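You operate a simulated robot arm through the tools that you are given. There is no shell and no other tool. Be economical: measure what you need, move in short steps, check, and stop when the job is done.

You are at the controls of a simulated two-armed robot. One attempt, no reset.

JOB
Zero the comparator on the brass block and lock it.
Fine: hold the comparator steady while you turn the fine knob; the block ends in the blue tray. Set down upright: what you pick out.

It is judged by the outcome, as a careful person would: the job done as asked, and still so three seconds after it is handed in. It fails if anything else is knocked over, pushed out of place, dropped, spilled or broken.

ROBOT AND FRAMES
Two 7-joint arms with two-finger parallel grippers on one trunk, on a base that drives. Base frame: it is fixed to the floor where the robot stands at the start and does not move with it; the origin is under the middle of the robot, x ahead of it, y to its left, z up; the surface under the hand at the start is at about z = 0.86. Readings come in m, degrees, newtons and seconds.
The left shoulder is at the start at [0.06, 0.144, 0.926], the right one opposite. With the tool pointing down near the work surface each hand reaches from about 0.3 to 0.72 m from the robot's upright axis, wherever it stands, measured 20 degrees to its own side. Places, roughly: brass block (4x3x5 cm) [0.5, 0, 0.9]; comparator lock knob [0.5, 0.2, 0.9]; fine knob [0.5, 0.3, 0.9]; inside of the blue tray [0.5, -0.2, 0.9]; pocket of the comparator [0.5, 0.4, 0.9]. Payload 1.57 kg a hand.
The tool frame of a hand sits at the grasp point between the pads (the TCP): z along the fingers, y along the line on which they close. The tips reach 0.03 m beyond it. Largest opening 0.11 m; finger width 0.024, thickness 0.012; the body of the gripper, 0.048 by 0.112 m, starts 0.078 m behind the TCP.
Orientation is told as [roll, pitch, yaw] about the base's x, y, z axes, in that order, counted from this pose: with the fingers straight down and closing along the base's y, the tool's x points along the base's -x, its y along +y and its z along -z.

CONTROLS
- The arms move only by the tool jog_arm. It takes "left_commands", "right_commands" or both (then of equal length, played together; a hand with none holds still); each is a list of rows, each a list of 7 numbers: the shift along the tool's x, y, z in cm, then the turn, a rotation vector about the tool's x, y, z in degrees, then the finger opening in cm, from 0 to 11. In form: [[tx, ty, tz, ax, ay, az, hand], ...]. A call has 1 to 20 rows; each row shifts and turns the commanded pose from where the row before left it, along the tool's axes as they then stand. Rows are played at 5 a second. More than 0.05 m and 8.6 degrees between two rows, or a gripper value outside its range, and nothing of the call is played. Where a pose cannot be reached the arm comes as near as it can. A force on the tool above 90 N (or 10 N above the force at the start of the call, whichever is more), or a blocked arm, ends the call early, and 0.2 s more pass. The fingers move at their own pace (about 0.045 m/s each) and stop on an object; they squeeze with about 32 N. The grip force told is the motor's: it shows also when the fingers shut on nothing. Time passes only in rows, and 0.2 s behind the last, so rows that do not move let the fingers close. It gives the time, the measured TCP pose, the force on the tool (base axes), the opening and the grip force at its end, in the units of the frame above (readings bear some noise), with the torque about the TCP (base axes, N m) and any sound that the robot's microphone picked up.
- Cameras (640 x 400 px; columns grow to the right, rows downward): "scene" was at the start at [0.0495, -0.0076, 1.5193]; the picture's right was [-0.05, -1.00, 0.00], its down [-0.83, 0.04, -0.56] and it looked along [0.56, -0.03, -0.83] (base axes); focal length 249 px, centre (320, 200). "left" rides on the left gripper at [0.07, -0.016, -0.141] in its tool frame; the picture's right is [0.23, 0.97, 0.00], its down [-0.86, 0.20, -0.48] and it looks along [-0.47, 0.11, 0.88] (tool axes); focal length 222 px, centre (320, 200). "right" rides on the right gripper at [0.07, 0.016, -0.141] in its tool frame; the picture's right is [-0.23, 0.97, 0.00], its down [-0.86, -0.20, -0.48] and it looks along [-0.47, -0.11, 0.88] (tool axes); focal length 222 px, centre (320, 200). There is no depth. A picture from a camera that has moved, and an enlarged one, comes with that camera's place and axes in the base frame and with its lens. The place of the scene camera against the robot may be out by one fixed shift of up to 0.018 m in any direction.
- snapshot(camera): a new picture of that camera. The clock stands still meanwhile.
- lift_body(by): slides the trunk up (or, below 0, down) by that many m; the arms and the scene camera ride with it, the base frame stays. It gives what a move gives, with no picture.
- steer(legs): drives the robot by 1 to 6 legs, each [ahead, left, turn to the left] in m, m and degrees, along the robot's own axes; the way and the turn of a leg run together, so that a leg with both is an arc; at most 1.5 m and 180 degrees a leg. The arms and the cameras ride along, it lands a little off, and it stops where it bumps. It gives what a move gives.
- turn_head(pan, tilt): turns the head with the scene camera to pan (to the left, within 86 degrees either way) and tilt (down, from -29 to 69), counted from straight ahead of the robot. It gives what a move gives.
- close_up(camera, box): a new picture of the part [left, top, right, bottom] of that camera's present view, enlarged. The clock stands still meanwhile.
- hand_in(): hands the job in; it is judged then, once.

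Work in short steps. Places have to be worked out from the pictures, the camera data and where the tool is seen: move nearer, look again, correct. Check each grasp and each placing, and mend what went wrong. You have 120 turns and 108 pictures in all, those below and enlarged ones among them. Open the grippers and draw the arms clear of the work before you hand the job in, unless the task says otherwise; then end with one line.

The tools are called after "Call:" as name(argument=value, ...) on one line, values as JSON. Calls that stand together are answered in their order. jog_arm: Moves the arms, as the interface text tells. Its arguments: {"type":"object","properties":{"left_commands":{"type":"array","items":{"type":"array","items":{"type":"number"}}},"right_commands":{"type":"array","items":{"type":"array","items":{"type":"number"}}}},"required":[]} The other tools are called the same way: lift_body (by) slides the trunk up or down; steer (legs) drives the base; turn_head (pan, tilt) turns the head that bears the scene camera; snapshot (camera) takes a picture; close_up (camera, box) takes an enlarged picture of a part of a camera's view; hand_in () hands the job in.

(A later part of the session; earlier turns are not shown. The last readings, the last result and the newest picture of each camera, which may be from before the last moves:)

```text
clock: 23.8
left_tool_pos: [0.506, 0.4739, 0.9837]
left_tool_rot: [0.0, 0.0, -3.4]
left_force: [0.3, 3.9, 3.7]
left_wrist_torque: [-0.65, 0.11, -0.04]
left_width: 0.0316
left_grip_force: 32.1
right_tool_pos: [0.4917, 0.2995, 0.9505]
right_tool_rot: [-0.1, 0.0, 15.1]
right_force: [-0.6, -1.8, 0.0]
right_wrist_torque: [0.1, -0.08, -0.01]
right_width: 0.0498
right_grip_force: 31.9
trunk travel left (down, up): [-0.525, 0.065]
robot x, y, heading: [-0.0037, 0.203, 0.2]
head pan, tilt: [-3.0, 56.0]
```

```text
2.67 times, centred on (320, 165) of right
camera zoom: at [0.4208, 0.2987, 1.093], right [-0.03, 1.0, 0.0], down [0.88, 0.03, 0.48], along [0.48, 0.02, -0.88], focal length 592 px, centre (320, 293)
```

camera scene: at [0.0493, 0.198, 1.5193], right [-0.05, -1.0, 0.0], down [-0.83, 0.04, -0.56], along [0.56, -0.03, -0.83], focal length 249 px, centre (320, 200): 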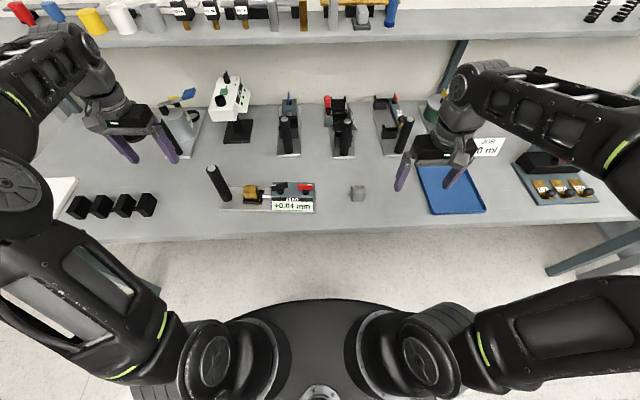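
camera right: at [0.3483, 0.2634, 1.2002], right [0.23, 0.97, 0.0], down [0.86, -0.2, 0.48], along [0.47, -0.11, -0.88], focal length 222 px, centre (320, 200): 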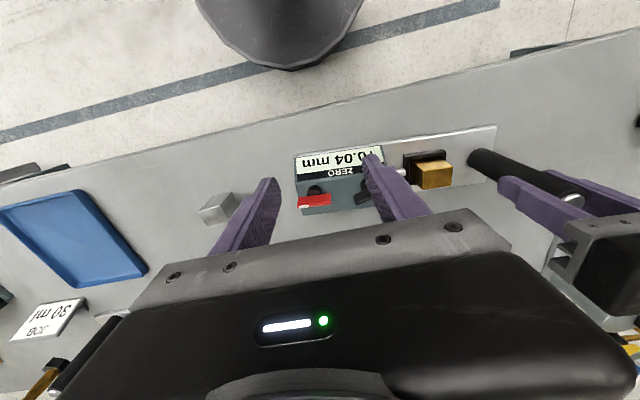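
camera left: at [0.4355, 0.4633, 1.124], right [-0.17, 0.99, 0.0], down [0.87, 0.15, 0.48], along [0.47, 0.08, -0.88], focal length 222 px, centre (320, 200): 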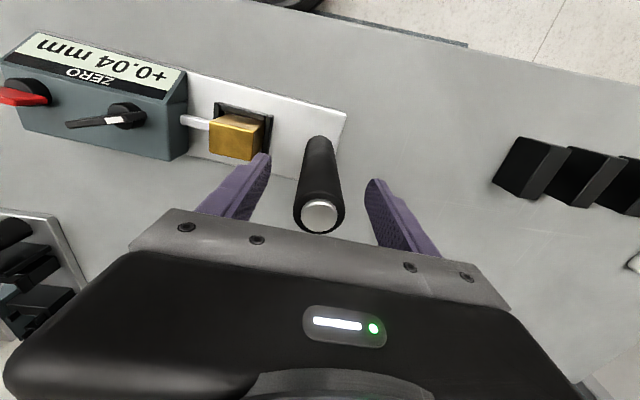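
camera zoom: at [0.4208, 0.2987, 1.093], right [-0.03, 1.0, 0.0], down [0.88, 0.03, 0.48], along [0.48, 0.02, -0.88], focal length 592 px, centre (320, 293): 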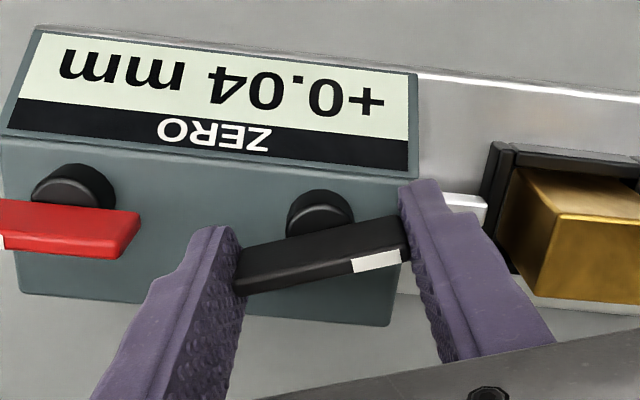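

Gripped at 5.0 cm. I try a small 5° clockwise turn to learn the direction and gain.

Call:
jog_arm(right_commands=[[0, 0, 0, 0, 0, 2.5, 3.5], [0, 0, 0, 0, 0, 2.5, 3.5], [0, 0, 0, 0, 0, 0, 3.5]])

Call:
close_up(camera="right", box=[220, 90, 420, 240])

```text
clock: 24.6
left_tool_pos: [0.5073, 0.4745, 0.9826]
left_tool_rot: [0.0, 0.0, -3.4]
left_force: [-4.2, 3.2, 6.7]
left_wrist_torque: [0.09, 0.01, -0.12]
left_width: 0.0314
left_grip_force: 32.1
right_tool_pos: [0.4909, 0.3004, 0.9504]
right_tool_rot: [0.0, 0.0, 10.1]
right_force: [3.9, -1.4, 0.9]
right_wrist_torque: [-0.19, 0.19, 0.0]
right_width: 0.0494
right_grip_force: 31.4
trunk travel left (down, up): [-0.525, 0.065]
robot x, y, heading: [0.0002, 0.2046, 0.4]
head pan, tilt: [-3.0, 56.0]
```

```text
2.67 times, centred on (320, 165) of right
camera zoom: at [0.4206, 0.305, 1.093], right [0.05, 1.0, 0.0], down [0.88, -0.05, 0.48], along [0.48, -0.03, -0.88], focal length 592 px, centre (320, 293)
```

zoom: 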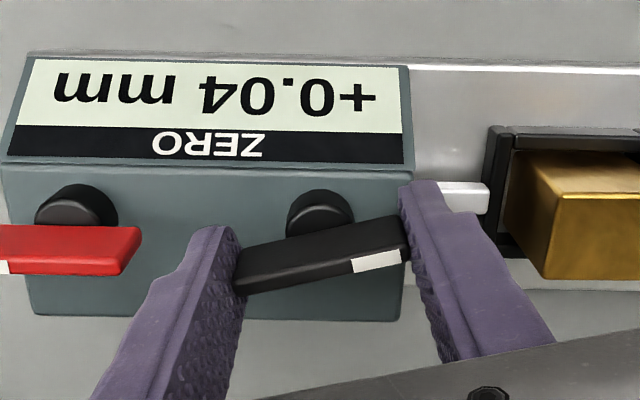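

The bar turned with the hand, with no visible change yet. I continue 10° clockwise.

Call:
jog_arm(right_commands=[[0, 0, 0, 0, 0, 3, 3.5], [0, 0, 0, 0, 0, 3, 3.5], [0, 0, 0, 0, 0, 4, 3.5], [0, 0, 0, 0, 0, 0, 3.5]])

Call:
close_up(camera="right", box=[220, 90, 420, 240])

```text
clock: 25.6
left_tool_pos: [0.5067, 0.4744, 0.9842]
left_tool_rot: [-0.1, 0.0, -3.3]
left_force: [-3.8, 7.2, 12.3]
left_wrist_torque: [-0.65, 0.58, -0.43]
left_width: 0.0317
left_grip_force: 31.5
right_tool_pos: [0.4925, 0.2996, 0.9515]
right_tool_rot: [-0.2, 0.2, 0.1]
right_force: [3.3, -5.8, -8.8]
right_wrist_torque: [-0.18, -0.23, -0.03]
right_width: 0.0496
right_grip_force: 31.7
trunk travel left (down, up): [-0.525, 0.065]
robot x, y, heading: [-0.0013, 0.2032, 0.1]
head pan, tilt: [-3.0, 56.0]
```

```text
2.67 times, centred on (320, 165) of right
camera zoom: at [0.422, 0.3177, 1.0931], right [0.23, 0.97, 0.0], down [0.86, -0.2, 0.48], along [0.46, -0.11, -0.88], focal length 592 px, centre (320, 293)
```

zoom: 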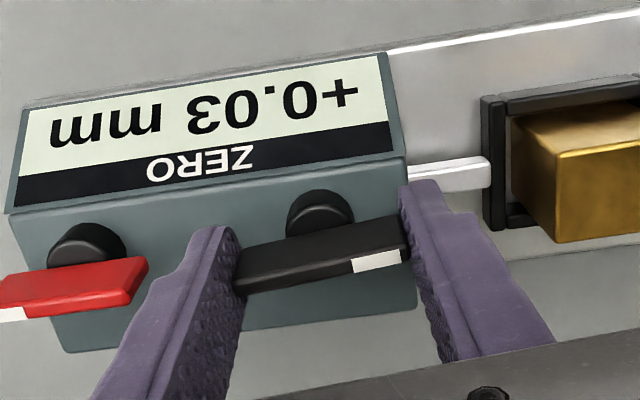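

Clockwise is right: the reading is now +0.03 after 15°. I continue 12°.

Call:
jog_arm(right_commands=[[0, 0, 0, 0, 0, 4, 3.5], [0, 0, 0, 0, 0, 4, 3.5], [0, 0, 0, 0, 0, 4, 3.5], [0, 0, 0, 0, 0, 0, 3.5]])

Call:
close_up(camera="right", box=[200, 70, 420, 240])

```text
clock: 26.6
left_tool_pos: [0.5067, 0.4747, 0.9818]
left_tool_rot: [0.0, 0.0, -3.2]
left_force: [-2.2, 10.5, 11.4]
left_wrist_torque: [-1.01, 0.26, -0.05]
left_width: 0.0318
left_grip_force: 32.1
right_tool_pos: [0.4911, 0.301, 0.9504]
right_tool_rot: [0.0, 0.0, -11.8]
right_force: [1.4, -10.9, -10.2]
right_wrist_torque: [-0.24, 0.34, -0.01]
right_width: 0.0498
right_grip_force: 32.0
trunk travel left (down, up): [-0.525, 0.065]
robot x, y, heading: [0.001, 0.2047, 0.2]
head pan, tilt: [-3.0, 56.0]
```

```text
2.35 times, centred on (310, 155) of right
camera zoom: at [0.4272, 0.3321, 1.0934], right [0.42, 0.91, 0.0], down [0.8, -0.37, 0.48], along [0.43, -0.2, -0.88], focal length 523 px, centre (344, 306)
```

zoom: 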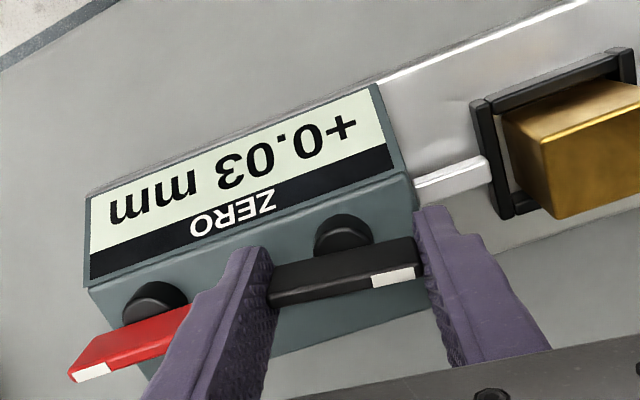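

Still +0.03 at 27°, so the gain is roughly 0.01 per 15–20°. I keep turning, with a 1 mm shift to relieve the strain between the hands.

Call:
jog_arm(right_commands=[[0, -0.1, 0.1, 0, 0, 4, 3.5], [0, 0, 0, 0, 0, 4, 3.5], [0, 0, 0, 0, 0, 4, 3.5], [0, 0, 0, 0, 0, 0, 3.5]])

Call:
close_up(camera="right", box=[200, 70, 420, 240])

```text
clock: 27.6
left_tool_pos: [0.5073, 0.4739, 0.9835]
left_tool_rot: [0.0, 0.0, -3.3]
left_force: [2.4, 6.2, 7.7]
left_wrist_torque: [0.35, 0.1, 0.16]
left_width: 0.0314
left_grip_force: 31.7
right_tool_pos: [0.4918, 0.3007, 0.9507]
right_tool_rot: [0.0, 0.0, -24.0]
right_force: [-1.7, -5.0, -3.6]
right_wrist_torque: [-0.19, 0.21, -0.01]
right_width: 0.0498
right_grip_force: 31.8
trunk travel left (down, up): [-0.525, 0.065]
robot x, y, heading: [0.0006, 0.2002, 0.2]
head pan, tilt: [-3.0, 56.0]
```

```text
2.35 times, centred on (310, 155) of right
camera zoom: at [0.4345, 0.3444, 1.0932], right [0.6, 0.8, 0.0], down [0.7, -0.53, 0.48], along [0.38, -0.29, -0.88], focal length 523 px, centre (344, 306)
```

zoom: 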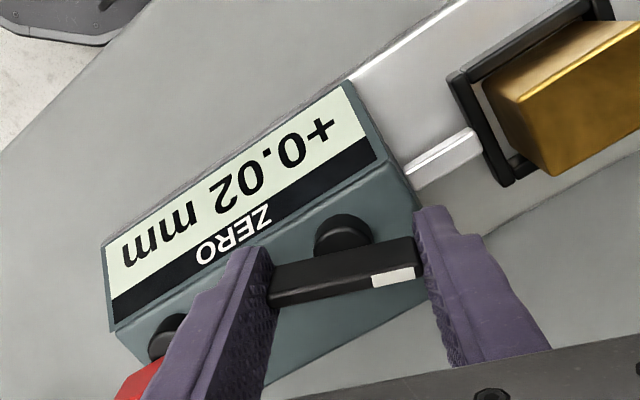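

+0.02 at 39°. I continue 16°.

Call:
jog_arm(right_commands=[[0, -0.05, 0.05, 0, 0, 4, 3.5], [0, 0, 0, 0, 0, 4, 3.5], [0, 0, 0, 0, 0, 4, 3.5], [0, 0, 0, 0, 0, 4, 3.5], [0, 0, 0, 0, 0, 0, 3.5]])

Call:
close_up(camera="right", box=[200, 70, 420, 240])

```text
clock: 28.8
left_tool_pos: [0.5062, 0.4744, 0.9831]
left_tool_rot: [0.1, 0.1, -3.3]
left_force: [3.3, 1.7, 6.1]
left_wrist_torque: [0.84, -0.19, -0.04]
left_width: 0.0318
left_grip_force: 31.7
right_tool_pos: [0.4927, 0.3005, 0.9497]
right_tool_rot: [0.1, -0.1, -40.0]
right_force: [-1.0, 1.2, 0.4]
right_wrist_torque: [0.11, -0.01, 0.02]
right_width: 0.0496
right_grip_force: 31.3
trunk travel left (down, up): [-0.525, 0.065]
robot x, y, heading: [0.0009, 0.2036, -0.1]
head pan, tilt: [-3.0, 56.0]
```

```text
2.35 times, centred on (310, 155) of right
camera zoom: at [0.4483, 0.3581, 1.0932], right [0.8, 0.6, 0.0], down [0.53, -0.7, 0.48], along [0.29, -0.38, -0.88], focal length 523 px, centre (344, 306)
```

zoom: 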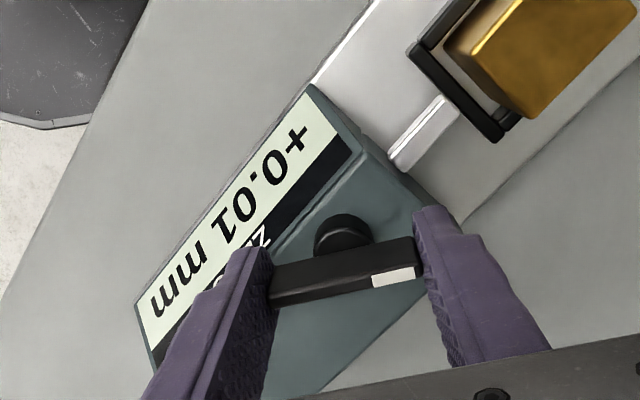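

+0.01 at 55°. I continue 12°.

Call:
jog_arm(right_commands=[[0, 0, 0, 0, 0, 4, 3.5], [0, 0, 0, 0, 0, 4, 3.5], [0, 0, 0, 0, 0, 4, 3.5], [0, 0, 0, 0, 0, 0, 3.5]])

Call:
close_up(camera="scene", box=[190, 150, 340, 230])

```text
clock: 29.8
left_tool_pos: [0.5063, 0.4737, 0.9841]
left_tool_rot: [0.0, 0.0, -3.5]
left_force: [4.5, -2.7, 4.7]
left_wrist_torque: [0.84, -0.02, 0.06]
left_width: 0.0314
left_grip_force: 32.1
right_tool_pos: [0.491, 0.3009, 0.9512]
right_tool_rot: [0.1, -0.1, -51.9]
right_force: [-0.8, 5.0, -0.1]
right_wrist_torque: [0.07, -0.2, 0.0]
right_width: 0.0498
right_grip_force: 31.3
trunk travel left (down, up): [-0.525, 0.065]
robot x, y, heading: [-0.0007, 0.2035, 0.2]
head pan, tilt: [-3.0, 56.0]
```

```text
4.27 times, centred on (265, 190) of scene
camera zoom: at [0.0496, 0.1968, 1.5193], right [-0.05, -1.0, 0.0], down [-0.83, 0.04, -0.56], along [0.56, -0.03, -0.83], focal length 1063 px, centre (555, 243)
```

zoom: 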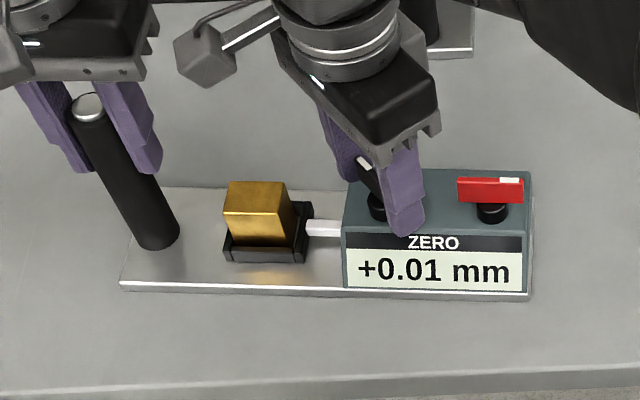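

Still +0.01 at 67°, with the scene view readable. I turn 8° more.

Call:
jog_arm(right_commands=[[0, 0.05, 0, 0, 0, 4, 3.5], [0, 0, 0, 0, 0, 4, 3.5], [0, 0, 0, 0, 0, 0, 3.5]])

Call:
close_up(camera="scene", box=[190, 150, 340, 230])

```text
clock: 30.6
left_tool_pos: [0.5067, 0.4743, 0.983]
left_tool_rot: [0.0, 0.1, -3.4]
left_force: [5.6, -4.7, 1.5]
left_wrist_torque: [0.76, -0.11, 0.17]
left_width: 0.0315
left_grip_force: 31.8
right_tool_pos: [0.4916, 0.2993, 0.9515]
right_tool_rot: [0.2, 0.1, -59.9]
right_force: [-1.8, 7.2, 6.9]
right_wrist_torque: [-0.39, 0.33, -0.01]
right_width: 0.0497
right_grip_force: 32.1
trunk travel left (down, up): [-0.525, 0.065]
robot x, y, heading: [0.0016, 0.2015, 0.3]
head pan, tilt: [-3.0, 56.0]
```

```text
4.27 times, centred on (265, 190) of scene
camera zoom: at [0.0494, 0.1967, 1.5194], right [-0.05, -1.0, 0.0], down [-0.83, 0.04, -0.56], along [0.56, -0.03, -0.83], focal length 1063 px, centre (555, 243)
```

zoom: 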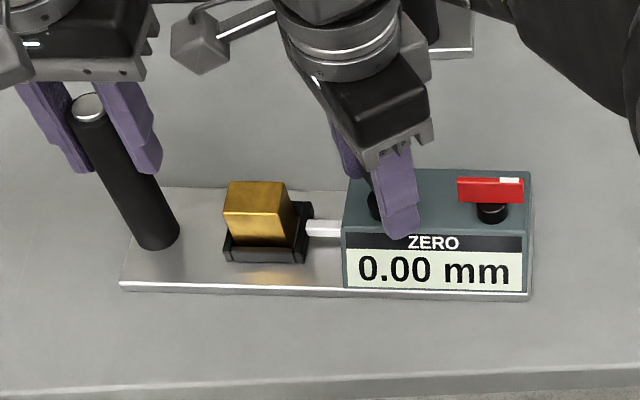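

0.00 now. From the spacing (about 20° per 0.01) the middle of zero lies some 6° further, so I centre it for margin.

Call:
jog_arm(right_commands=[[0, 0.05, 0, 0, 0, 3, 3.5], [0, 0, 0, 0, 0, 3, 3.5], [0, 0, 0, 0, 0, 0, 3.5]])

Call:
close_up(camera="scene", box=[190, 150, 340, 230])

```text
clock: 31.4
left_tool_pos: [0.5054, 0.4747, 0.9833]
left_tool_rot: [0.0, 0.0, -3.4]
left_force: [9.1, -5.0, 0.3]
left_wrist_torque: [0.82, 0.07, 0.49]
left_width: 0.0318
left_grip_force: 32.2
right_tool_pos: [0.4914, 0.2994, 0.9505]
right_tool_rot: [0.1, 0.0, -65.9]
right_force: [-9.1, 5.3, 10.4]
right_wrist_torque: [0.14, 0.33, 0.0]
right_width: 0.0499
right_grip_force: 32.0
trunk travel left (down, up): [-0.525, 0.065]
robot x, y, heading: [-0.0007, 0.2067, -0.1]
head pan, tilt: [-3.0, 56.0]
```

```text
4.27 times, centred on (265, 190) of scene
camera zoom: at [0.0489, 0.1965, 1.5193], right [-0.05, -1.0, 0.0], down [-0.83, 0.04, -0.56], along [0.56, -0.03, -0.83], focal length 1063 px, centre (555, 243)
```

zoom: 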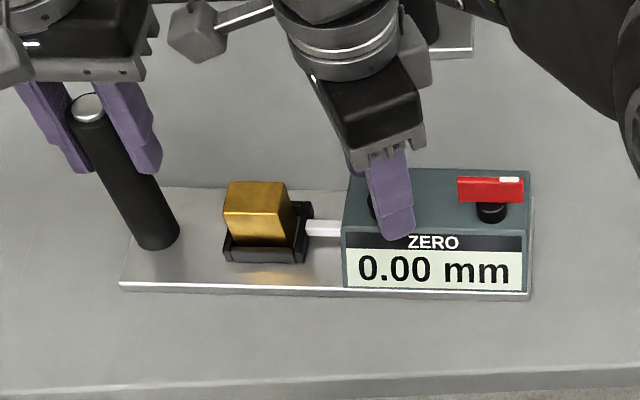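

Still 0.00 and near centre. I open the right hand and lift it straight up, the left hand still holding.

Call:
jog_arm(right_commands=[[0, 0, 0, 0, 0, 0, 5.4], [0, 0, 0, 0, 0, 0, 6.2], [0, 0, 0, 0, 0, 0, 6.2], [0, 0, -3, 0, 0, 0, 6.2], [0, 0, -4, 0, 0, 0, 6.2], [0, 0, 0, 0, 0, 0, 6.2]])

Call:
close_up(camera="scene", box=[190, 150, 340, 230])

```text
clock: 32.8
left_tool_pos: [0.5056, 0.4747, 0.9828]
left_tool_rot: [0.0, 0.0, -3.4]
left_force: [-3.9, 0.8, 1.7]
left_wrist_torque: [-0.65, 0.5, -0.18]
left_width: 0.0319
left_grip_force: 31.9
right_tool_pos: [0.4929, 0.3002, 1.0208]
right_tool_rot: [0.0, 0.0, -65.9]
right_force: [0.3, 0.6, -0.1]
right_wrist_torque: [-0.02, 0.01, 0.0]
right_width: 0.0619
right_grip_force: 0.1
trunk travel left (down, up): [-0.525, 0.065]
robot x, y, heading: [-0.0044, 0.2067, 0.3]
head pan, tilt: [-3.0, 56.0]
```

```text
4.27 times, centred on (265, 190) of scene
camera zoom: at [0.0489, 0.1968, 1.5193], right [-0.05, -1.0, 0.0], down [-0.83, 0.04, -0.56], along [0.56, -0.03, -0.83], focal length 1063 px, centre (555, 243)
```

zoom: 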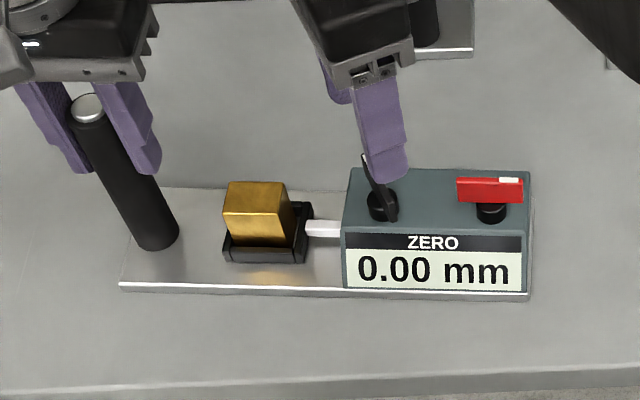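

0.00 holds after release. Next is the red lock knob, bar centre about (0.487, 0.225), yaw about -3°; I turn the right hand back and move above it.

Call:
jog_arm(right_commands=[[0, 0, -1, 0, 0, -7.9, 6.2], [0, 0, 0, 0, 0, -7.9, 6.2], [0, 0, 0, 0, 0, -7.9, 6.2], [0, 0, 0, 0, 0, -7.9, 6.2], [0, 0, 0, 0, 0, -7.9, 6.2], [0, 0, 0, 0, 0, -7.9, 6.2], [0, 0, 0, 0, 0, -7.9, 6.2], [0, 0, 0, 0, 0, -7.9, 6.2], [0.1, -3.8, 0, 0, 0, 0, 6.2], [0.1, -3.7, 3, 0, 0, 0, 6.2], [0, 0, 0, 0, 0, 0, 6.2]])

Call:
close_up(camera="right", box=[220, 90, 420, 240])

```text
clock: 35.2
left_tool_pos: [0.5068, 0.4734, 0.9844]
left_tool_rot: [0.0, 0.1, -3.3]
left_force: [-1.2, -0.5, -0.4]
left_wrist_torque: [0.57, -0.06, 0.1]
left_width: 0.0317
left_grip_force: 32.1
right_tool_pos: [0.484, 0.2259, 0.9998]
right_tool_rot: [0.0, -0.1, -2.7]
right_force: [0.0, 0.8, 0.1]
right_wrist_torque: [-0.02, -0.01, -0.02]
right_width: 0.0621
right_grip_force: 0.0
trunk travel left (down, up): [-0.525, 0.065]
robot x, y, heading: [-0.0, 0.2043, 0.1]
head pan, tilt: [-3.0, 56.0]
```

```text
2.67 times, centred on (320, 165) of right
camera zoom: at [0.4156, 0.2465, 1.1418], right [0.27, 0.96, 0.0], down [0.84, -0.24, 0.48], along [0.46, -0.13, -0.88], focal length 592 px, centre (320, 293)
```

zoom: 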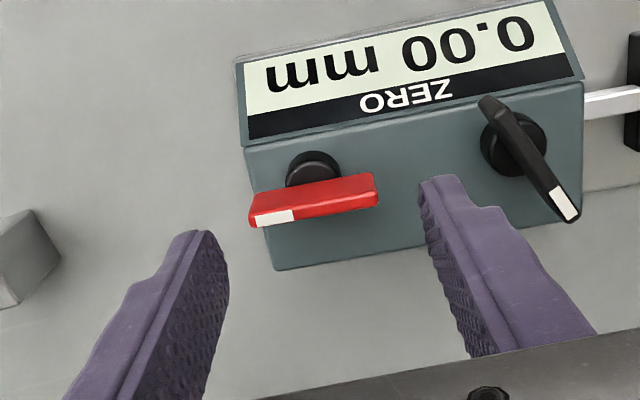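

Red bar centre (0.4835, 0.225), well between the pads. I trim and descend to z 0.951, then close.

Call:
jog_arm(right_commands=[[0.05, -0.1, 2.5, 0, 0, 2, 6.2], [0, 0, 2.4, 0, 0, 0, 6.2], [0, 0, 0, 0, 0, 0, 6.2], [0, 0, 0, 0, 0, 0, 5.2], [0, 0, 0, 0, 0, 0, 4.5], [0, 0, 0, 0, 0, 0, 3.5], [0, 0, 0, 0, 0, 0, 3.5]])

Call:
close_up(camera="right", box=[220, 70, 440, 240])

```text
clock: 36.8
left_tool_pos: [0.5062, 0.474, 0.9843]
left_tool_rot: [0.0, 0.1, -3.3]
left_force: [0.9, 6.2, 0.7]
left_wrist_torque: [-0.99, 0.04, 0.0]
left_width: 0.0316
left_grip_force: 31.7
right_tool_pos: [0.4866, 0.2229, 0.9483]
right_tool_rot: [-0.1, 0.0, -4.7]
right_force: [-0.6, -9.4, 0.6]
right_wrist_torque: [-0.23, 0.24, -0.02]
right_width: 0.0457
right_grip_force: 29.4
trunk travel left (down, up): [-0.525, 0.065]
robot x, y, heading: [0.0009, 0.2012, 0.2]
head pan, tilt: [-3.0, 56.0]
```

```text
2.35 times, centred on (330, 155) of right
camera zoom: at [0.4174, 0.2466, 1.0916], right [0.31, 0.95, 0.0], down [0.84, -0.27, 0.48], along [0.45, -0.15, -0.88], focal length 523 px, centre (296, 306)
```

zoom: 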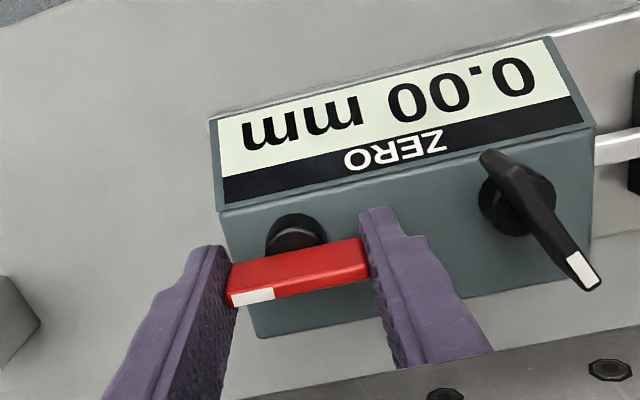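

Gripped at 4.6 cm. I relieve 1 mm and turn 12° clockwise (the usual locking direction), watching force and sound.

Call:
jog_arm(right_commands=[[0, -0.1, 0, 0, 0, 4, 3.5], [0, 0, 0, 0, 0, 4, 3.5], [0, 0, 0, 0, 0, 4, 3.5], [0, 0, 0, 0, 0, 0, 3.5]])

Call:
close_up(camera="right", box=[220, 70, 440, 240])

```text
clock: 37.8
left_tool_pos: [0.5065, 0.4737, 0.9851]
left_tool_rot: [-0.1, 0.1, -3.3]
left_force: [-0.9, 6.5, 7.2]
left_wrist_torque: [-1.56, 0.37, -0.1]
left_width: 0.0318
left_grip_force: 31.4
right_tool_pos: [0.4864, 0.2228, 0.9493]
right_tool_rot: [-0.1, 0.2, -16.7]
right_force: [-0.2, -4.9, -7.7]
right_wrist_torque: [-0.5, -0.22, -0.01]
right_width: 0.0457
right_grip_force: 32.2
trunk travel left (down, up): [-0.525, 0.065]
robot x, y, heading: [-0.0029, 0.2069, 0.1]
head pan, tilt: [-3.0, 56.0]
```

```text
2.35 times, centred on (330, 155) of right
camera zoom: at [0.4239, 0.2602, 1.0926], right [0.5, 0.87, 0.0], down [0.76, -0.44, 0.48], along [0.41, -0.24, -0.88], focal length 523 px, centre (296, 306)
```

zoom: 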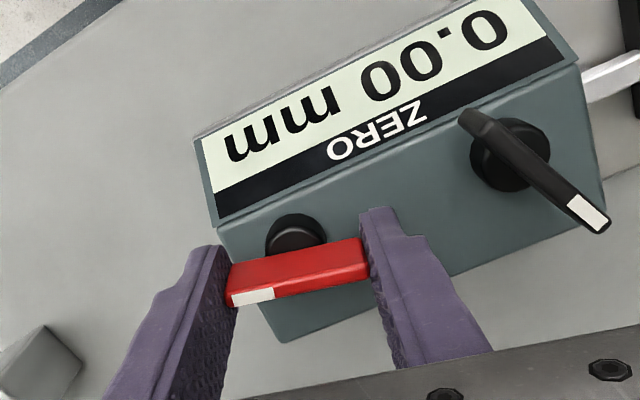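

It turns freely clockwise, with 0.00 unchanged. I continue 24°.

Call:
jog_arm(right_commands=[[0, -0.05, 0.1, 0, 0, 4, 3.5], [0, 0, 0, 0, 0, 4, 3.5], [0, 0, 0, 0, 0, 4, 3.5], [0, 0, 0, 0, 0, 4, 3.5], [0, 0, 0, 0, 0, 4, 3.5], [0, 0, 0, 0, 0, 4, 3.5], [0, 0, 0, 0, 0, 0, 3.5]])

Call:
close_up(camera="scene", box=[190, 150, 340, 230])

```text
clock: 39.4
left_tool_pos: [0.5078, 0.4747, 0.9839]
left_tool_rot: [0.0, -0.1, -3.4]
left_force: [3.7, 4.2, 5.7]
left_wrist_torque: [-0.97, -0.39, 0.29]
left_width: 0.0319
left_grip_force: 31.9
right_tool_pos: [0.4854, 0.2226, 0.9494]
right_tool_rot: [0.1, 0.0, -40.7]
right_force: [-1.8, -3.5, -3.0]
right_wrist_torque: [0.07, -0.02, 0.0]
right_width: 0.0457
right_grip_force: 32.3
trunk travel left (down, up): [-0.525, 0.065]
robot x, y, heading: [0.0011, 0.1993, 0.2]
head pan, tilt: [-3.0, 56.0]
```

```text
4.27 times, centred on (265, 190) of scene
camera zoom: at [0.0499, 0.1967, 1.5193], right [-0.05, -1.0, 0.0], down [-0.83, 0.04, -0.56], along [0.56, -0.03, -0.83], focal length 1063 px, centre (555, 243)
```

zoom: 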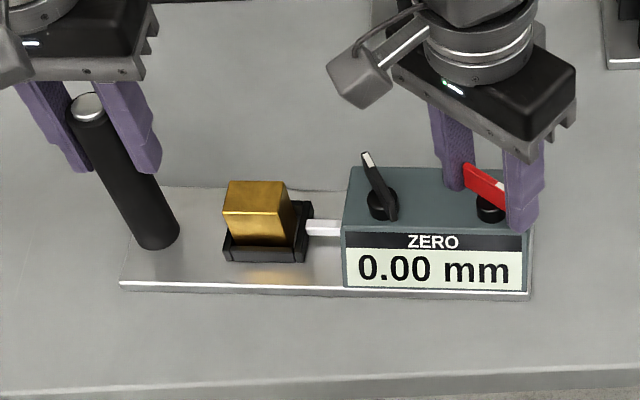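

No stop yet at 36°. I continue 28°.

Call:
jog_arm(right_commands=[[0, 0, 0, 0, 0, 4, 3.5], [0, 0, 0, 0, 0, 4, 3.5], [0, 0, 0, 0, 0, 4, 3.5], [0, 0, 0, 0, 0, 4, 3.5], [0, 0, 0, 0, 0, 4, 3.5], [0, 0, 0, 0, 0, 4, 3.5], [0, 0, 0, 0, 0, 4, 3.5], [0, 0, 0, 0, 0, 0, 3.5]])

Call:
close_up(camera="scene", box=[190, 150, 340, 230])

```text
clock: 41.2
left_tool_pos: [0.5063, 0.4746, 0.983]
left_tool_rot: [0.0, -0.1, -3.3]
left_force: [2.8, 2.2, 10.2]
left_wrist_torque: [-1.01, -0.07, 0.24]
left_width: 0.0317
left_grip_force: 32.2
right_tool_pos: [0.4859, 0.2231, 0.9495]
right_tool_rot: [0.0, -0.1, -68.7]
right_force: [-1.6, -1.1, -5.4]
right_wrist_torque: [-0.37, -0.01, 0.01]
right_width: 0.0455
right_grip_force: 31.7
trunk travel left (down, up): [-0.525, 0.065]
robot x, y, heading: [0.0034, 0.2066, -0.1]
head pan, tilt: [-3.0, 56.0]
```

```text
4.27 times, centred on (265, 190) of scene
camera zoom: at [0.0498, 0.1966, 1.5193], right [-0.05, -1.0, 0.0], down [-0.83, 0.04, -0.56], along [0.56, -0.03, -0.83], focal length 1063 px, centre (555, 243)
```

zoom: 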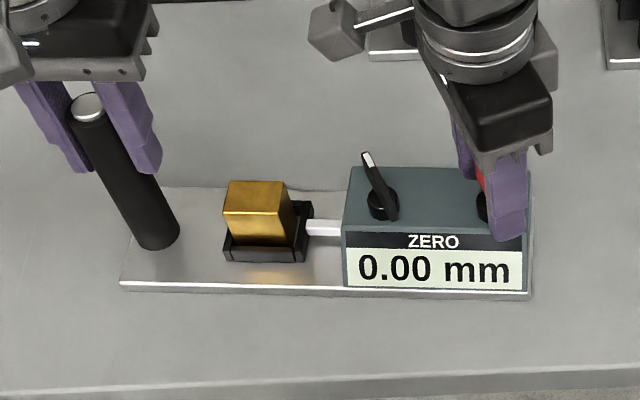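

Still turning freely at 64°, with torque about zero. I continue toward 90° and watch for a stop.

Call:
jog_arm(right_commands=[[0, 0, 0, 0, 0, 4, 3.5], [0, 0, 0, 0, 0, 4, 3.5], [0, 0, 0, 0, 0, 4, 3.5], [0, 0, 0, 0, 0, 4, 3.5], [0, 0, 0, 0, 0, 4, 3.5], [0, 0, 0, 0, 0, 4, 3.5], [0, 0, 0, 0, 0, 2, 3.5], [0, 0, 0, 0, 0, 0, 3.5]])

Call:
close_up(camera="right", box=[200, 50, 440, 240])

Call:
close_up(camera="scene", box=[190, 150, 340, 230])

```text
clock: 43.0
left_tool_pos: [0.5062, 0.4745, 0.9832]
left_tool_rot: [0.0, -0.1, -3.4]
left_force: [4.6, 4.0, 6.5]
left_wrist_torque: [-0.82, -0.1, 0.03]
left_width: 0.0316
left_grip_force: 31.6
right_tool_pos: [0.4856, 0.2231, 0.9498]
right_tool_rot: [0.0, -0.1, -94.7]
right_force: [-1.0, -5.0, 0.2]
right_wrist_torque: [0.65, -0.28, 0.0]
right_width: 0.046
right_grip_force: 31.7
trunk travel left (down, up): [-0.525, 0.065]
robot x, y, heading: [-0.001, 0.208, 0.3]
head pan, tilt: [-3.0, 56.0]
```

```text
2.11 times, centred on (320, 145) of right
camera zoom: at [0.5079, 0.2917, 1.0922], right [0.95, -0.31, 0.0], down [-0.27, -0.84, 0.48], along [-0.15, -0.45, -0.88], focal length 468 px, centre (320, 316)
```

zoom: 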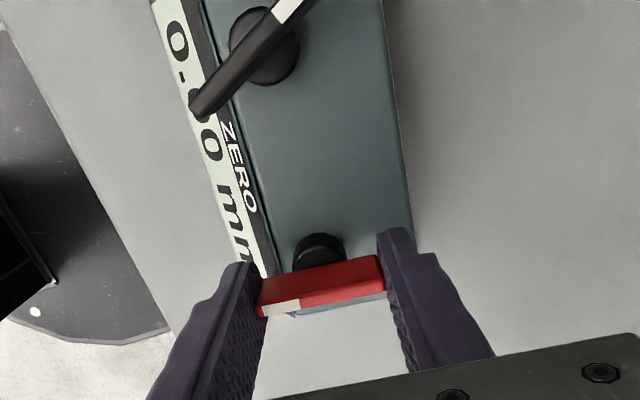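

```text
4.27 times, centred on (265, 190) of scene
camera zoom: at [0.0498, 0.1962, 1.5193], right [-0.05, -1.0, 0.0], down [-0.83, 0.04, -0.56], along [0.56, -0.03, -0.83], focal length 1063 px, centre (555, 243)
```

zoom: 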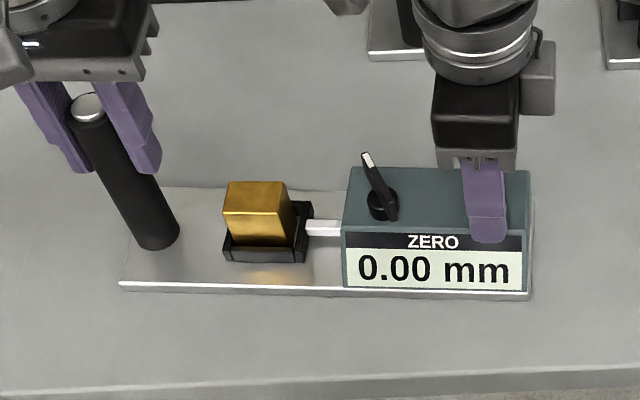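

The lock bar is now 90° from its start with no stop or sound yet. I try 8° more to find a stop.

Call:
jog_arm(right_commands=[[0, 0, 0, 0, 0, 4, 3.5], [0, 0, 0, 0, 0, 4, 3.5], [0, 0, 0, 0, 0, 0, 3.5]])

Call:
close_up(camera="right", box=[200, 50, 440, 240])

```text
clock: 43.8
left_tool_pos: [0.5061, 0.4743, 0.9829]
left_tool_rot: [0.1, 0.0, -3.4]
left_force: [3.2, -1.9, 4.2]
left_wrist_torque: [0.73, 0.05, 0.17]
left_width: 0.0315
left_grip_force: 31.4
right_tool_pos: [0.4851, 0.224, 0.9508]
right_tool_rot: [0.1, 0.1, -102.7]
right_force: [-3.9, 2.2, -0.7]
right_wrist_torque: [-0.08, 0.06, 0.61]
right_width: 0.0456
right_grip_force: 32.7
trunk travel left (down, up): [-0.525, 0.065]
robot x, y, heading: [0.0022, 0.206, 0.1]
head pan, tilt: [-3.0, 56.0]
```

```text
2.11 times, centred on (320, 145) of right
camera zoom: at [0.5169, 0.2889, 1.0924], right [0.9, -0.43, 0.0], down [-0.38, -0.79, 0.48], along [-0.21, -0.43, -0.88], focal length 468 px, centre (320, 316)
```

zoom: 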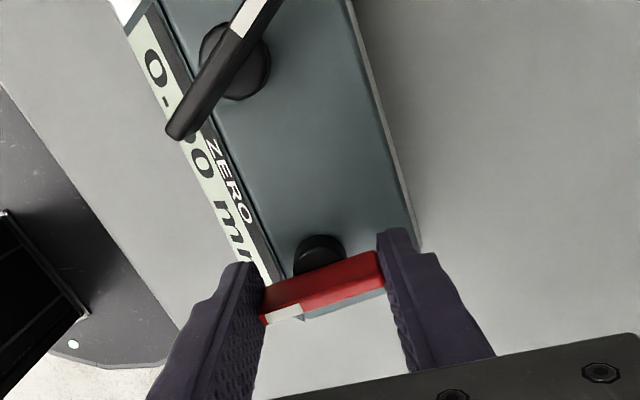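

The torque jumped to 0.6 N·m, so the lock knob is against its stop. I open and lift the right hand and check the result.

Call:
jog_arm(right_commands=[[0, 0, 0, 0, 0, 0, 5.2], [0, 0, 0, 0, 0, 0, 6.2], [0, 0, 0, 0, 0, 0, 6.2], [0, 0, -3, 0, 0, 0, 6.2], [0, 0, -4, 0, 0, 0, 6.2], [0, 0, 0, 0, 0, 0, 6.2]])

Call:
close_up(camera="right", box=[200, 50, 440, 240])

Call:
close_up(camera="scene", box=[190, 150, 340, 230])

```text
clock: 45.2
left_tool_pos: [0.505, 0.4735, 0.9837]
left_tool_rot: [-0.1, 0.0, -3.3]
left_force: [1.0, -2.5, 0.7]
left_wrist_torque: [0.48, -0.11, 0.32]
left_width: 0.0316
left_grip_force: 32.6
right_tool_pos: [0.4843, 0.2219, 1.0192]
right_tool_rot: [0.1, 0.0, -102.7]
right_force: [-0.5, 0.4, 0.1]
right_wrist_torque: [0.0, -0.01, 0.0]
right_width: 0.0622
right_grip_force: 0.1
trunk travel left (down, up): [-0.525, 0.065]
robot x, y, heading: [0.0007, 0.2029, 0.2]
head pan, tilt: [-3.0, 56.0]
```

```text
2.11 times, centred on (320, 145) of right
camera zoom: at [0.5159, 0.2888, 1.1627], right [0.9, -0.44, 0.0], down [-0.38, -0.79, 0.48], along [-0.21, -0.43, -0.88], focal length 468 px, centre (320, 316)
```

zoom: 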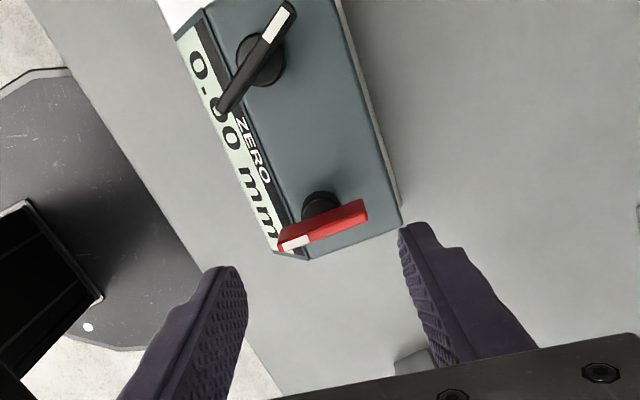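

```text
4.27 times, centred on (265, 190) of scene
camera zoom: at [0.0494, 0.1963, 1.5193], right [-0.05, -1.0, 0.0], down [-0.83, 0.04, -0.56], along [0.56, -0.03, -0.83], focal length 1063 px, centre (555, 243)
```

zoom: 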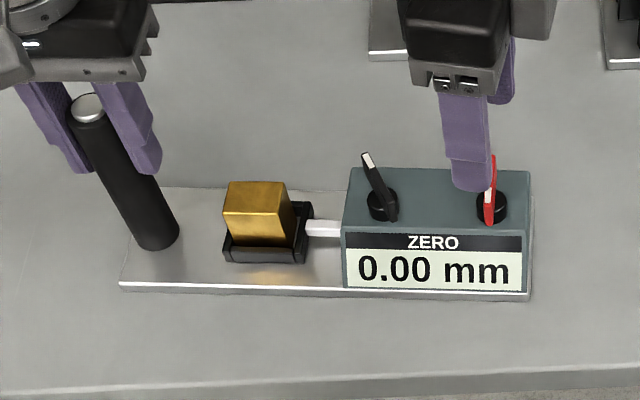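

The lock bar is at its 90° stop, the display still reads 0.00, and the comparator has not moved. I release the post and lift the left hand away, while the right hand rises and unwinds its yaw.

Call:
jog_arm(left_commands=[[0, 0, 0, 0, 0, 0, 5], [0, 0, 0, 0, 0, 0, 7], [0, 0, 0, 0, 0, 0, 8], [0, 0, -3, 0, 0, 0, 8], [0, 0, -4, 0, 0, 0, 8], [0, 0, -3, 0, 0, 0, 8], [1, 4, 0, 0, 0, 0, 8], [1, 4, 0, 0, 0, 0, 8], [1, 4, 0, 0, 0, 0, 8], [1, 4, 0, 0, 0, 0, 8], [0, 0, 0, 0, 0, 0, 8], [0, 0, 0, 0, 0, 0, 8], [0, 0, 0, 0, 0, 0, 8], [0, 0, 0, 0, 0, 0, 8]], right_commands=[[0, 0, -2, 0, 0, 0, 7], [0, 0, -2, 0, 0, 0, 7], [0, 0, 0, 0, 0, -8.27, 7], [0, 0, 0, 0, 0, -8.27, 7], [0, 0, 0, 0, 0, -8.27, 7], [0, 0, 0, 0, 0, -8.27, 7], [0, 0, 0, 0, 0, -8.27, 7], [0, 0, 0, 0, 0, -8.27, 7], [0, 0, 0, 0, 0, -8.27, 7], [0, 0, 0, 0, 0, -8.27, 7], [0, 0, 0, 0, 0, -8.27, 7], [0, 0, 0, 0, 0, -8.27, 7], [0, 0, 0, 0, 0, -8.27, 7], [0, 0, 0, 0, 0, -8.27, 7]])

Call:
snapshot(camera="scene")

```text
clock: 48.2
left_tool_pos: [0.4738, 0.6375, 1.082]
left_tool_rot: [0.0, -0.1, -3.3]
left_force: [0.2, 0.3, -0.3]
left_wrist_torque: [-0.02, 0.02, -0.02]
left_width: 0.0803
left_grip_force: 0.0
right_tool_pos: [0.4841, 0.2232, 1.0605]
right_tool_rot: [0.0, 0.0, -3.2]
right_force: [0.3, 0.6, -0.8]
right_wrist_torque: [-0.01, 0.0, -0.01]
right_width: 0.0702
right_grip_force: 0.0
trunk travel left (down, up): [-0.525, 0.065]
robot x, y, heading: [0.0024, 0.2033, 0.0]
head pan, tilt: [-3.0, 56.0]
```

```text
49 pictures are left
camera scene: at [0.0494, 0.1967, 1.5193], right [-0.05, -1.0, 0.0], down [-0.83, 0.04, -0.56], along [0.56, -0.03, -0.83], focal length 249 px, centre (320, 200)
```

scene: 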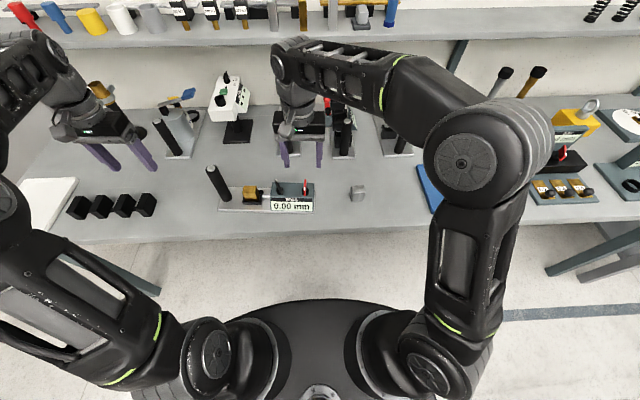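

Both hands are clear and the reading is 0.00. The right hand now goes above the block in the pocket.

Call:
jog_arm(right_commands=[[-0.2, 4.2, 0, 0, 0, 0, 6], [-0.2, 4.2, 0, 0, 0, 0, 6], [-0.2, 4.2, 0, 0, 0, 0, 6], [-0.1, 4.2, 0, 0, 0, 0, 6], [0, 0, 0, 0, 0, 0, 6], [0, 0, 4, 0, 0, 0, 6], [0, 0, 2, 0, 0, 0, 6], [0, 0, 0, 0, 0, 0, 6]])

Call:
close_up(camera="right", box=[200, 70, 440, 240])

```text
clock: 50.0
left_tool_pos: [0.4749, 0.6389, 1.0825]
left_tool_rot: [0.0, 0.1, -3.4]
left_force: [-0.5, 0.0, 0.2]
left_wrist_torque: [0.01, 0.0, 0.0]
left_width: 0.0801
left_grip_force: 0.0
right_tool_pos: [0.4963, 0.3092, 1.0007]
right_tool_rot: [0.0, 0.1, -3.4]
right_force: [0.5, -0.3, 0.5]
right_wrist_torque: [-0.03, 0.0, 0.01]
right_width: 0.0603
right_grip_force: 0.1
right hand out of reach, approached as far as the arm can: row 3, 4
trunk travel left (down, up): [-0.525, 0.065]
robot x, y, heading: [-0.0006, 0.2023, 0.5]
head pan, tilt: [-3.0, 56.0]
```

```text
2.35 times, centred on (320, 155) of right
camera zoom: at [0.4268, 0.3301, 1.1424], right [0.28, 0.96, 0.0], down [0.84, -0.25, 0.48], along [0.46, -0.14, -0.88], focal length 523 px, centre (320, 306)
```

zoom: 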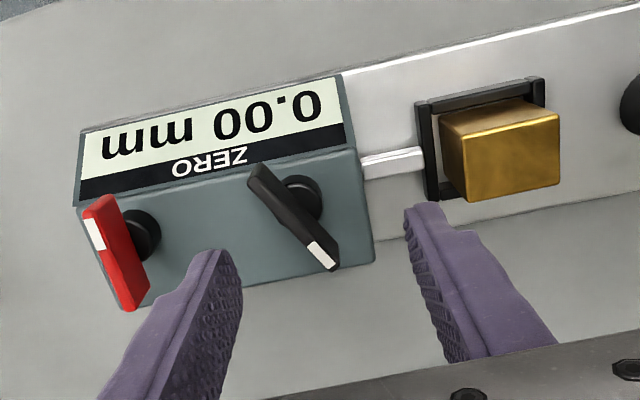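

The right arm ran out of reach at y 0.31 (it is still safely above the knobs). I raise it and drive 0.09 m left.

Call:
jog_arm(right_commands=[[0, 0, -4, 0, 0, 0, 6], [0, 0, -2, 0, 0, 0, 6], [0, 0, 0, 0, 0, 0, 6]])

Call:
steer(legs=[[0, 0.09, 0]])

Call:
close_up(camera="right", box=[200, 70, 440, 240])

```text
clock: 50.8
left_tool_pos: [0.4736, 0.6359, 1.0823]
left_tool_rot: [-0.1, 0.0, -3.4]
left_force: [0.0, 0.4, -0.5]
left_wrist_torque: [-0.02, 0.0, -0.01]
left_width: 0.0802
left_grip_force: 0.1
right_tool_pos: [0.4966, 0.3063, 1.052]
right_tool_rot: [-0.1, 0.0, -3.5]
right_force: [0.3, -0.2, -0.9]
right_wrist_torque: [0.02, 0.0, -0.02]
right_width: 0.06
right_grip_force: 0.0
right hand out of reach, approached as far as the arm can: row 2
trunk travel left (down, up): [-0.525, 0.065]
robot x, y, heading: [-0.0001, 0.2045, 0.4]
head pan, tilt: [-3.0, 56.0]
```

```text
clock: 51.9
left_tool_pos: [0.4743, 0.7299, 1.0816]
left_tool_rot: [-0.1, -0.1, -3.3]
left_force: [-0.6, 0.0, 0.4]
left_wrist_torque: [-0.01, 0.0, -0.01]
left_width: 0.0798
left_grip_force: 0.0
right_tool_pos: [0.4963, 0.3979, 1.051]
right_tool_rot: [-0.1, 0.0, -3.3]
right_force: [-0.2, 0.2, -0.9]
right_wrist_torque: [-0.06, -0.01, 0.01]
right_width: 0.0601
right_grip_force: 0.0
trunk travel left (down, up): [-0.525, 0.065]
robot x, y, heading: [0.0017, 0.2909, 0.0]
head pan, tilt: [-3.0, 56.0]
```

```text
2.35 times, centred on (320, 155) of right
camera zoom: at [0.4275, 0.4196, 1.194], right [0.28, 0.96, 0.0], down [0.84, -0.25, 0.48], along [0.46, -0.14, -0.88], focal length 523 px, centre (320, 306)
```

zoom: 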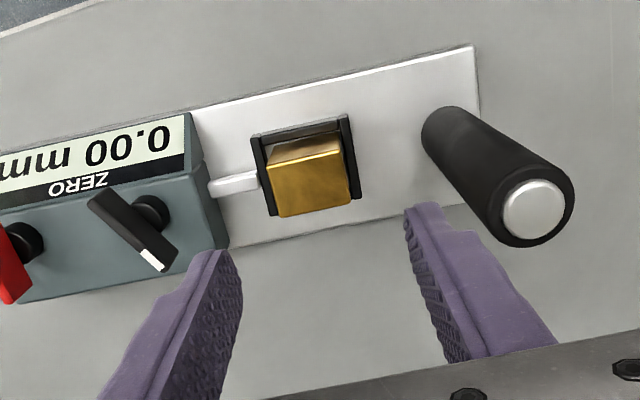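

Block top at (0.500, 0.392). I shift onto it and descend part-way to verify.

Call:
jog_arm(right_commands=[[-0.4, -0.6, 0, 0, 0, 0, 6], [0, 0, 4, 0, 0, 0, 6], [0, 0, 4.4, 0, 0, 0, 6], [0, 0, 0, 0, 0, 0, 6]])

Call:
close_up(camera="right", box=[200, 70, 440, 240])

```text
clock: 52.9
left_tool_pos: [0.4745, 0.7282, 1.0831]
left_tool_rot: [0.0, 0.1, -3.3]
left_force: [-0.9, 0.3, 0.4]
left_wrist_torque: [0.03, -0.01, 0.0]
left_width: 0.0799
left_grip_force: 0.1
right_tool_pos: [0.5001, 0.3919, 0.9693]
right_tool_rot: [0.0, 0.1, -3.4]
right_force: [0.6, -0.5, 0.6]
right_wrist_torque: [0.04, 0.01, 0.0]
right_width: 0.0601
right_grip_force: 0.1
trunk travel left (down, up): [-0.525, 0.065]
robot x, y, heading: [-0.0013, 0.2923, 0.1]
head pan, tilt: [-3.0, 56.0]
```

```text
2.35 times, centred on (320, 155) of right
camera zoom: at [0.4323, 0.4132, 1.1108], right [0.28, 0.96, 0.0], down [0.84, -0.25, 0.48], along [0.46, -0.14, -0.88], focal length 523 px, centre (320, 306)
```

zoom: 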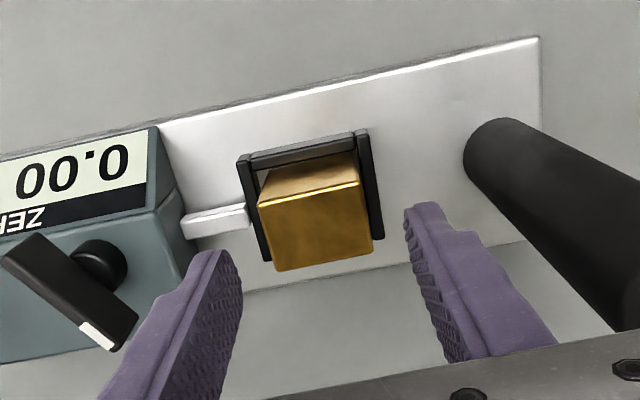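

Well aligned (block 1 mm right). I trim, descend to z 0.930 and grip.

Call:
jog_arm(right_commands=[[0.05, -0.1, 2, 0, 0, 0, 6], [0, 0, 1.9, 0, 0, 0, 6], [0, 0, 0, 0, 0, 0, 6], [0, 0, 0, 0, 0, 0, 5], [0, 0, 0, 0, 0, 0, 4.2], [0, 0, 0, 0, 0, 0, 3], [0, 0, 0, 0, 0, 0, 3]])

Call:
close_up(camera="scene", box=[190, 145, 390, 245])

```text
clock: 54.5
left_tool_pos: [0.4738, 0.7287, 1.0827]
left_tool_rot: [0.1, 0.1, -3.3]
left_force: [0.4, -0.8, -0.5]
left_wrist_torque: [0.0, 0.02, -0.01]
left_width: 0.0799
left_grip_force: 0.1
right_tool_pos: [0.501, 0.392, 0.9285]
right_tool_rot: [0.0, 0.0, -3.4]
right_force: [-0.1, 0.0, -0.4]
right_wrist_torque: [-0.01, 0.04, 0.0]
right_width: 0.0402
right_grip_force: 28.9
trunk travel left (down, up): [-0.525, 0.065]
robot x, y, heading: [0.0013, 0.2928, 0.2]
head pan, tilt: [-3.0, 56.0]
```

```text
3.20 times, centred on (290, 195) of scene
camera zoom: at [0.0492, 0.2861, 1.5193], right [-0.05, -1.0, 0.0], down [-0.83, 0.04, -0.56], along [0.56, -0.03, -0.83], focal length 797 px, centre (416, 216)
```

zoom: 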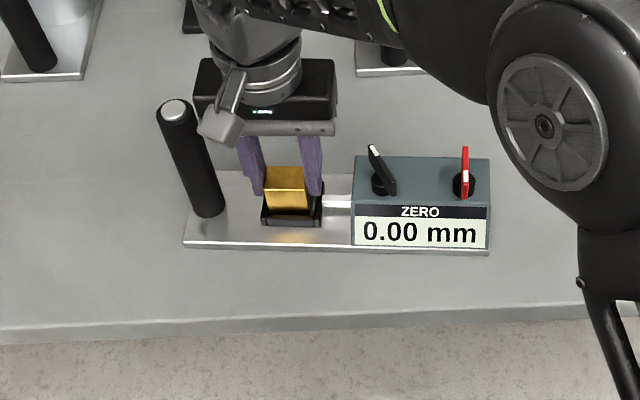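

Gripped cleanly with no side force. I lift straight up slowly.

Call:
jog_arm(right_commands=[[0, 0, -1.5, 0, 0, 0, 3], [0, 0, -1.5, 0, 0, 0, 3], [0, 0, -2, 0, 0, 0, 3], [0, 0, -3, 0, 0, 0, 3], [0, 0, -3, 0, 0, 0, 3], [0, 0, 0, 0, 0, 0, 3], [0, 0, 0, 0, 0, 0, 3]])

Call:
snapshot(camera="scene")

```text
clock: 56.1
left_tool_pos: [0.4735, 0.728, 1.0831]
left_tool_rot: [0.0, 0.0, -3.2]
left_force: [-0.2, 0.3, 1.3]
left_wrist_torque: [0.0, 0.01, -0.02]
left_width: 0.0801
left_grip_force: 0.0
right_tool_pos: [0.4994, 0.3894, 1.039]
right_tool_rot: [0.0, -0.1, -3.3]
right_force: [0.1, -0.1, -4.5]
right_wrist_torque: [-0.01, 0.0, 0.01]
right_width: 0.04
right_grip_force: 32.0
trunk travel left (down, up): [-0.525, 0.065]
robot x, y, heading: [-0.0011, 0.2919, 0.2]
head pan, tilt: [-3.0, 56.0]
```

```text
44 pictures are left
camera scene: at [0.0493, 0.2861, 1.5193], right [-0.05, -1.0, 0.0], down [-0.83, 0.04, -0.56], along [0.56, -0.03, -0.83], focal length 249 px, centre (320, 200)
```

scene: 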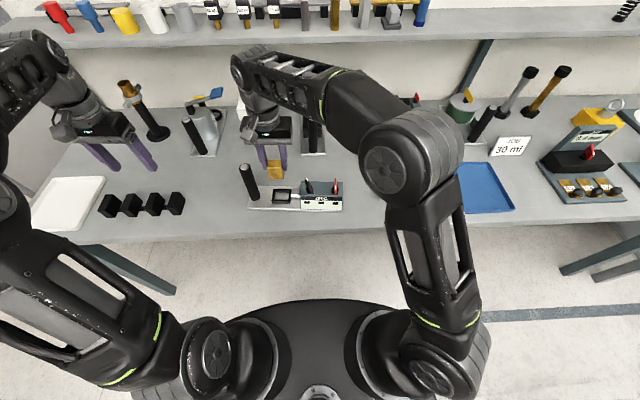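

The block is out and the comparator still stands locked in place. I drive 0.2 m back to the right with the block held well above the knobs.

Call:
jog_arm(right_commands=[[0, 0, -1.5, 0, 0, 0, 3], [0, 0, 0, 0, 0, 0, 3]])

Call:
steer(legs=[[0, -0.2, 0]])

Call:
close_up(camera="scene", box=[180, 140, 420, 260])

```text
clock: 56.7
left_tool_pos: [0.474, 0.7284, 1.0824]
left_tool_rot: [0.0, 0.0, -3.3]
left_force: [-1.1, -0.3, 0.6]
left_wrist_torque: [-0.01, -0.02, -0.02]
left_width: 0.0803
left_grip_force: 0.0
right_tool_pos: [0.4997, 0.3892, 1.0536]
right_tool_rot: [0.1, 0.0, -3.3]
right_force: [0.8, -0.2, -3.5]
right_wrist_torque: [-0.04, -0.04, -0.02]
right_width: 0.0397
right_grip_force: 32.0
trunk travel left (down, up): [-0.525, 0.065]
robot x, y, heading: [-0.0026, 0.2968, 0.2]
head pan, tilt: [-3.0, 56.0]
```

```text
clock: 58.3
left_tool_pos: [0.4745, 0.531, 1.082]
left_tool_rot: [0.2, 0.0, -3.2]
left_force: [0.6, -0.2, -0.2]
left_wrist_torque: [0.04, 0.01, -0.04]
left_width: 0.0802
left_grip_force: 0.1
right_tool_pos: [0.5008, 0.1937, 1.0544]
right_tool_rot: [0.1, 0.0, -3.4]
right_force: [0.4, -1.4, -4.0]
right_wrist_torque: [0.01, -0.01, -0.03]
right_width: 0.0399
right_grip_force: 32.1
trunk travel left (down, up): [-0.525, 0.065]
robot x, y, heading: [0.001, 0.0974, 0.2]
head pan, tilt: [-3.0, 56.0]
```

```text
2.67 times, centred on (300, 200) of scene
camera zoom: at [0.0502, 0.0886, 1.5193], right [-0.05, -1.0, 0.0], down [-0.83, 0.04, -0.56], along [0.56, -0.03, -0.83], focal length 664 px, centre (373, 200)
```

zoom: 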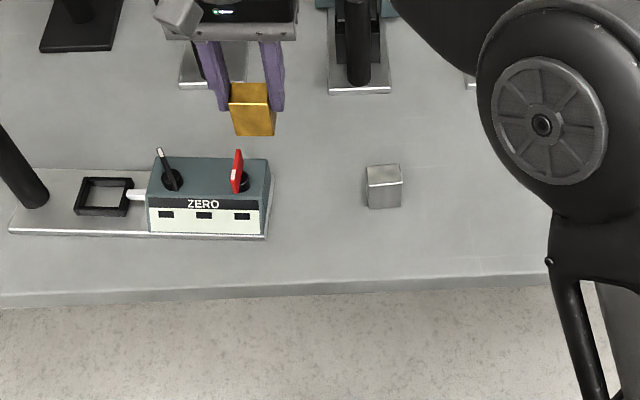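

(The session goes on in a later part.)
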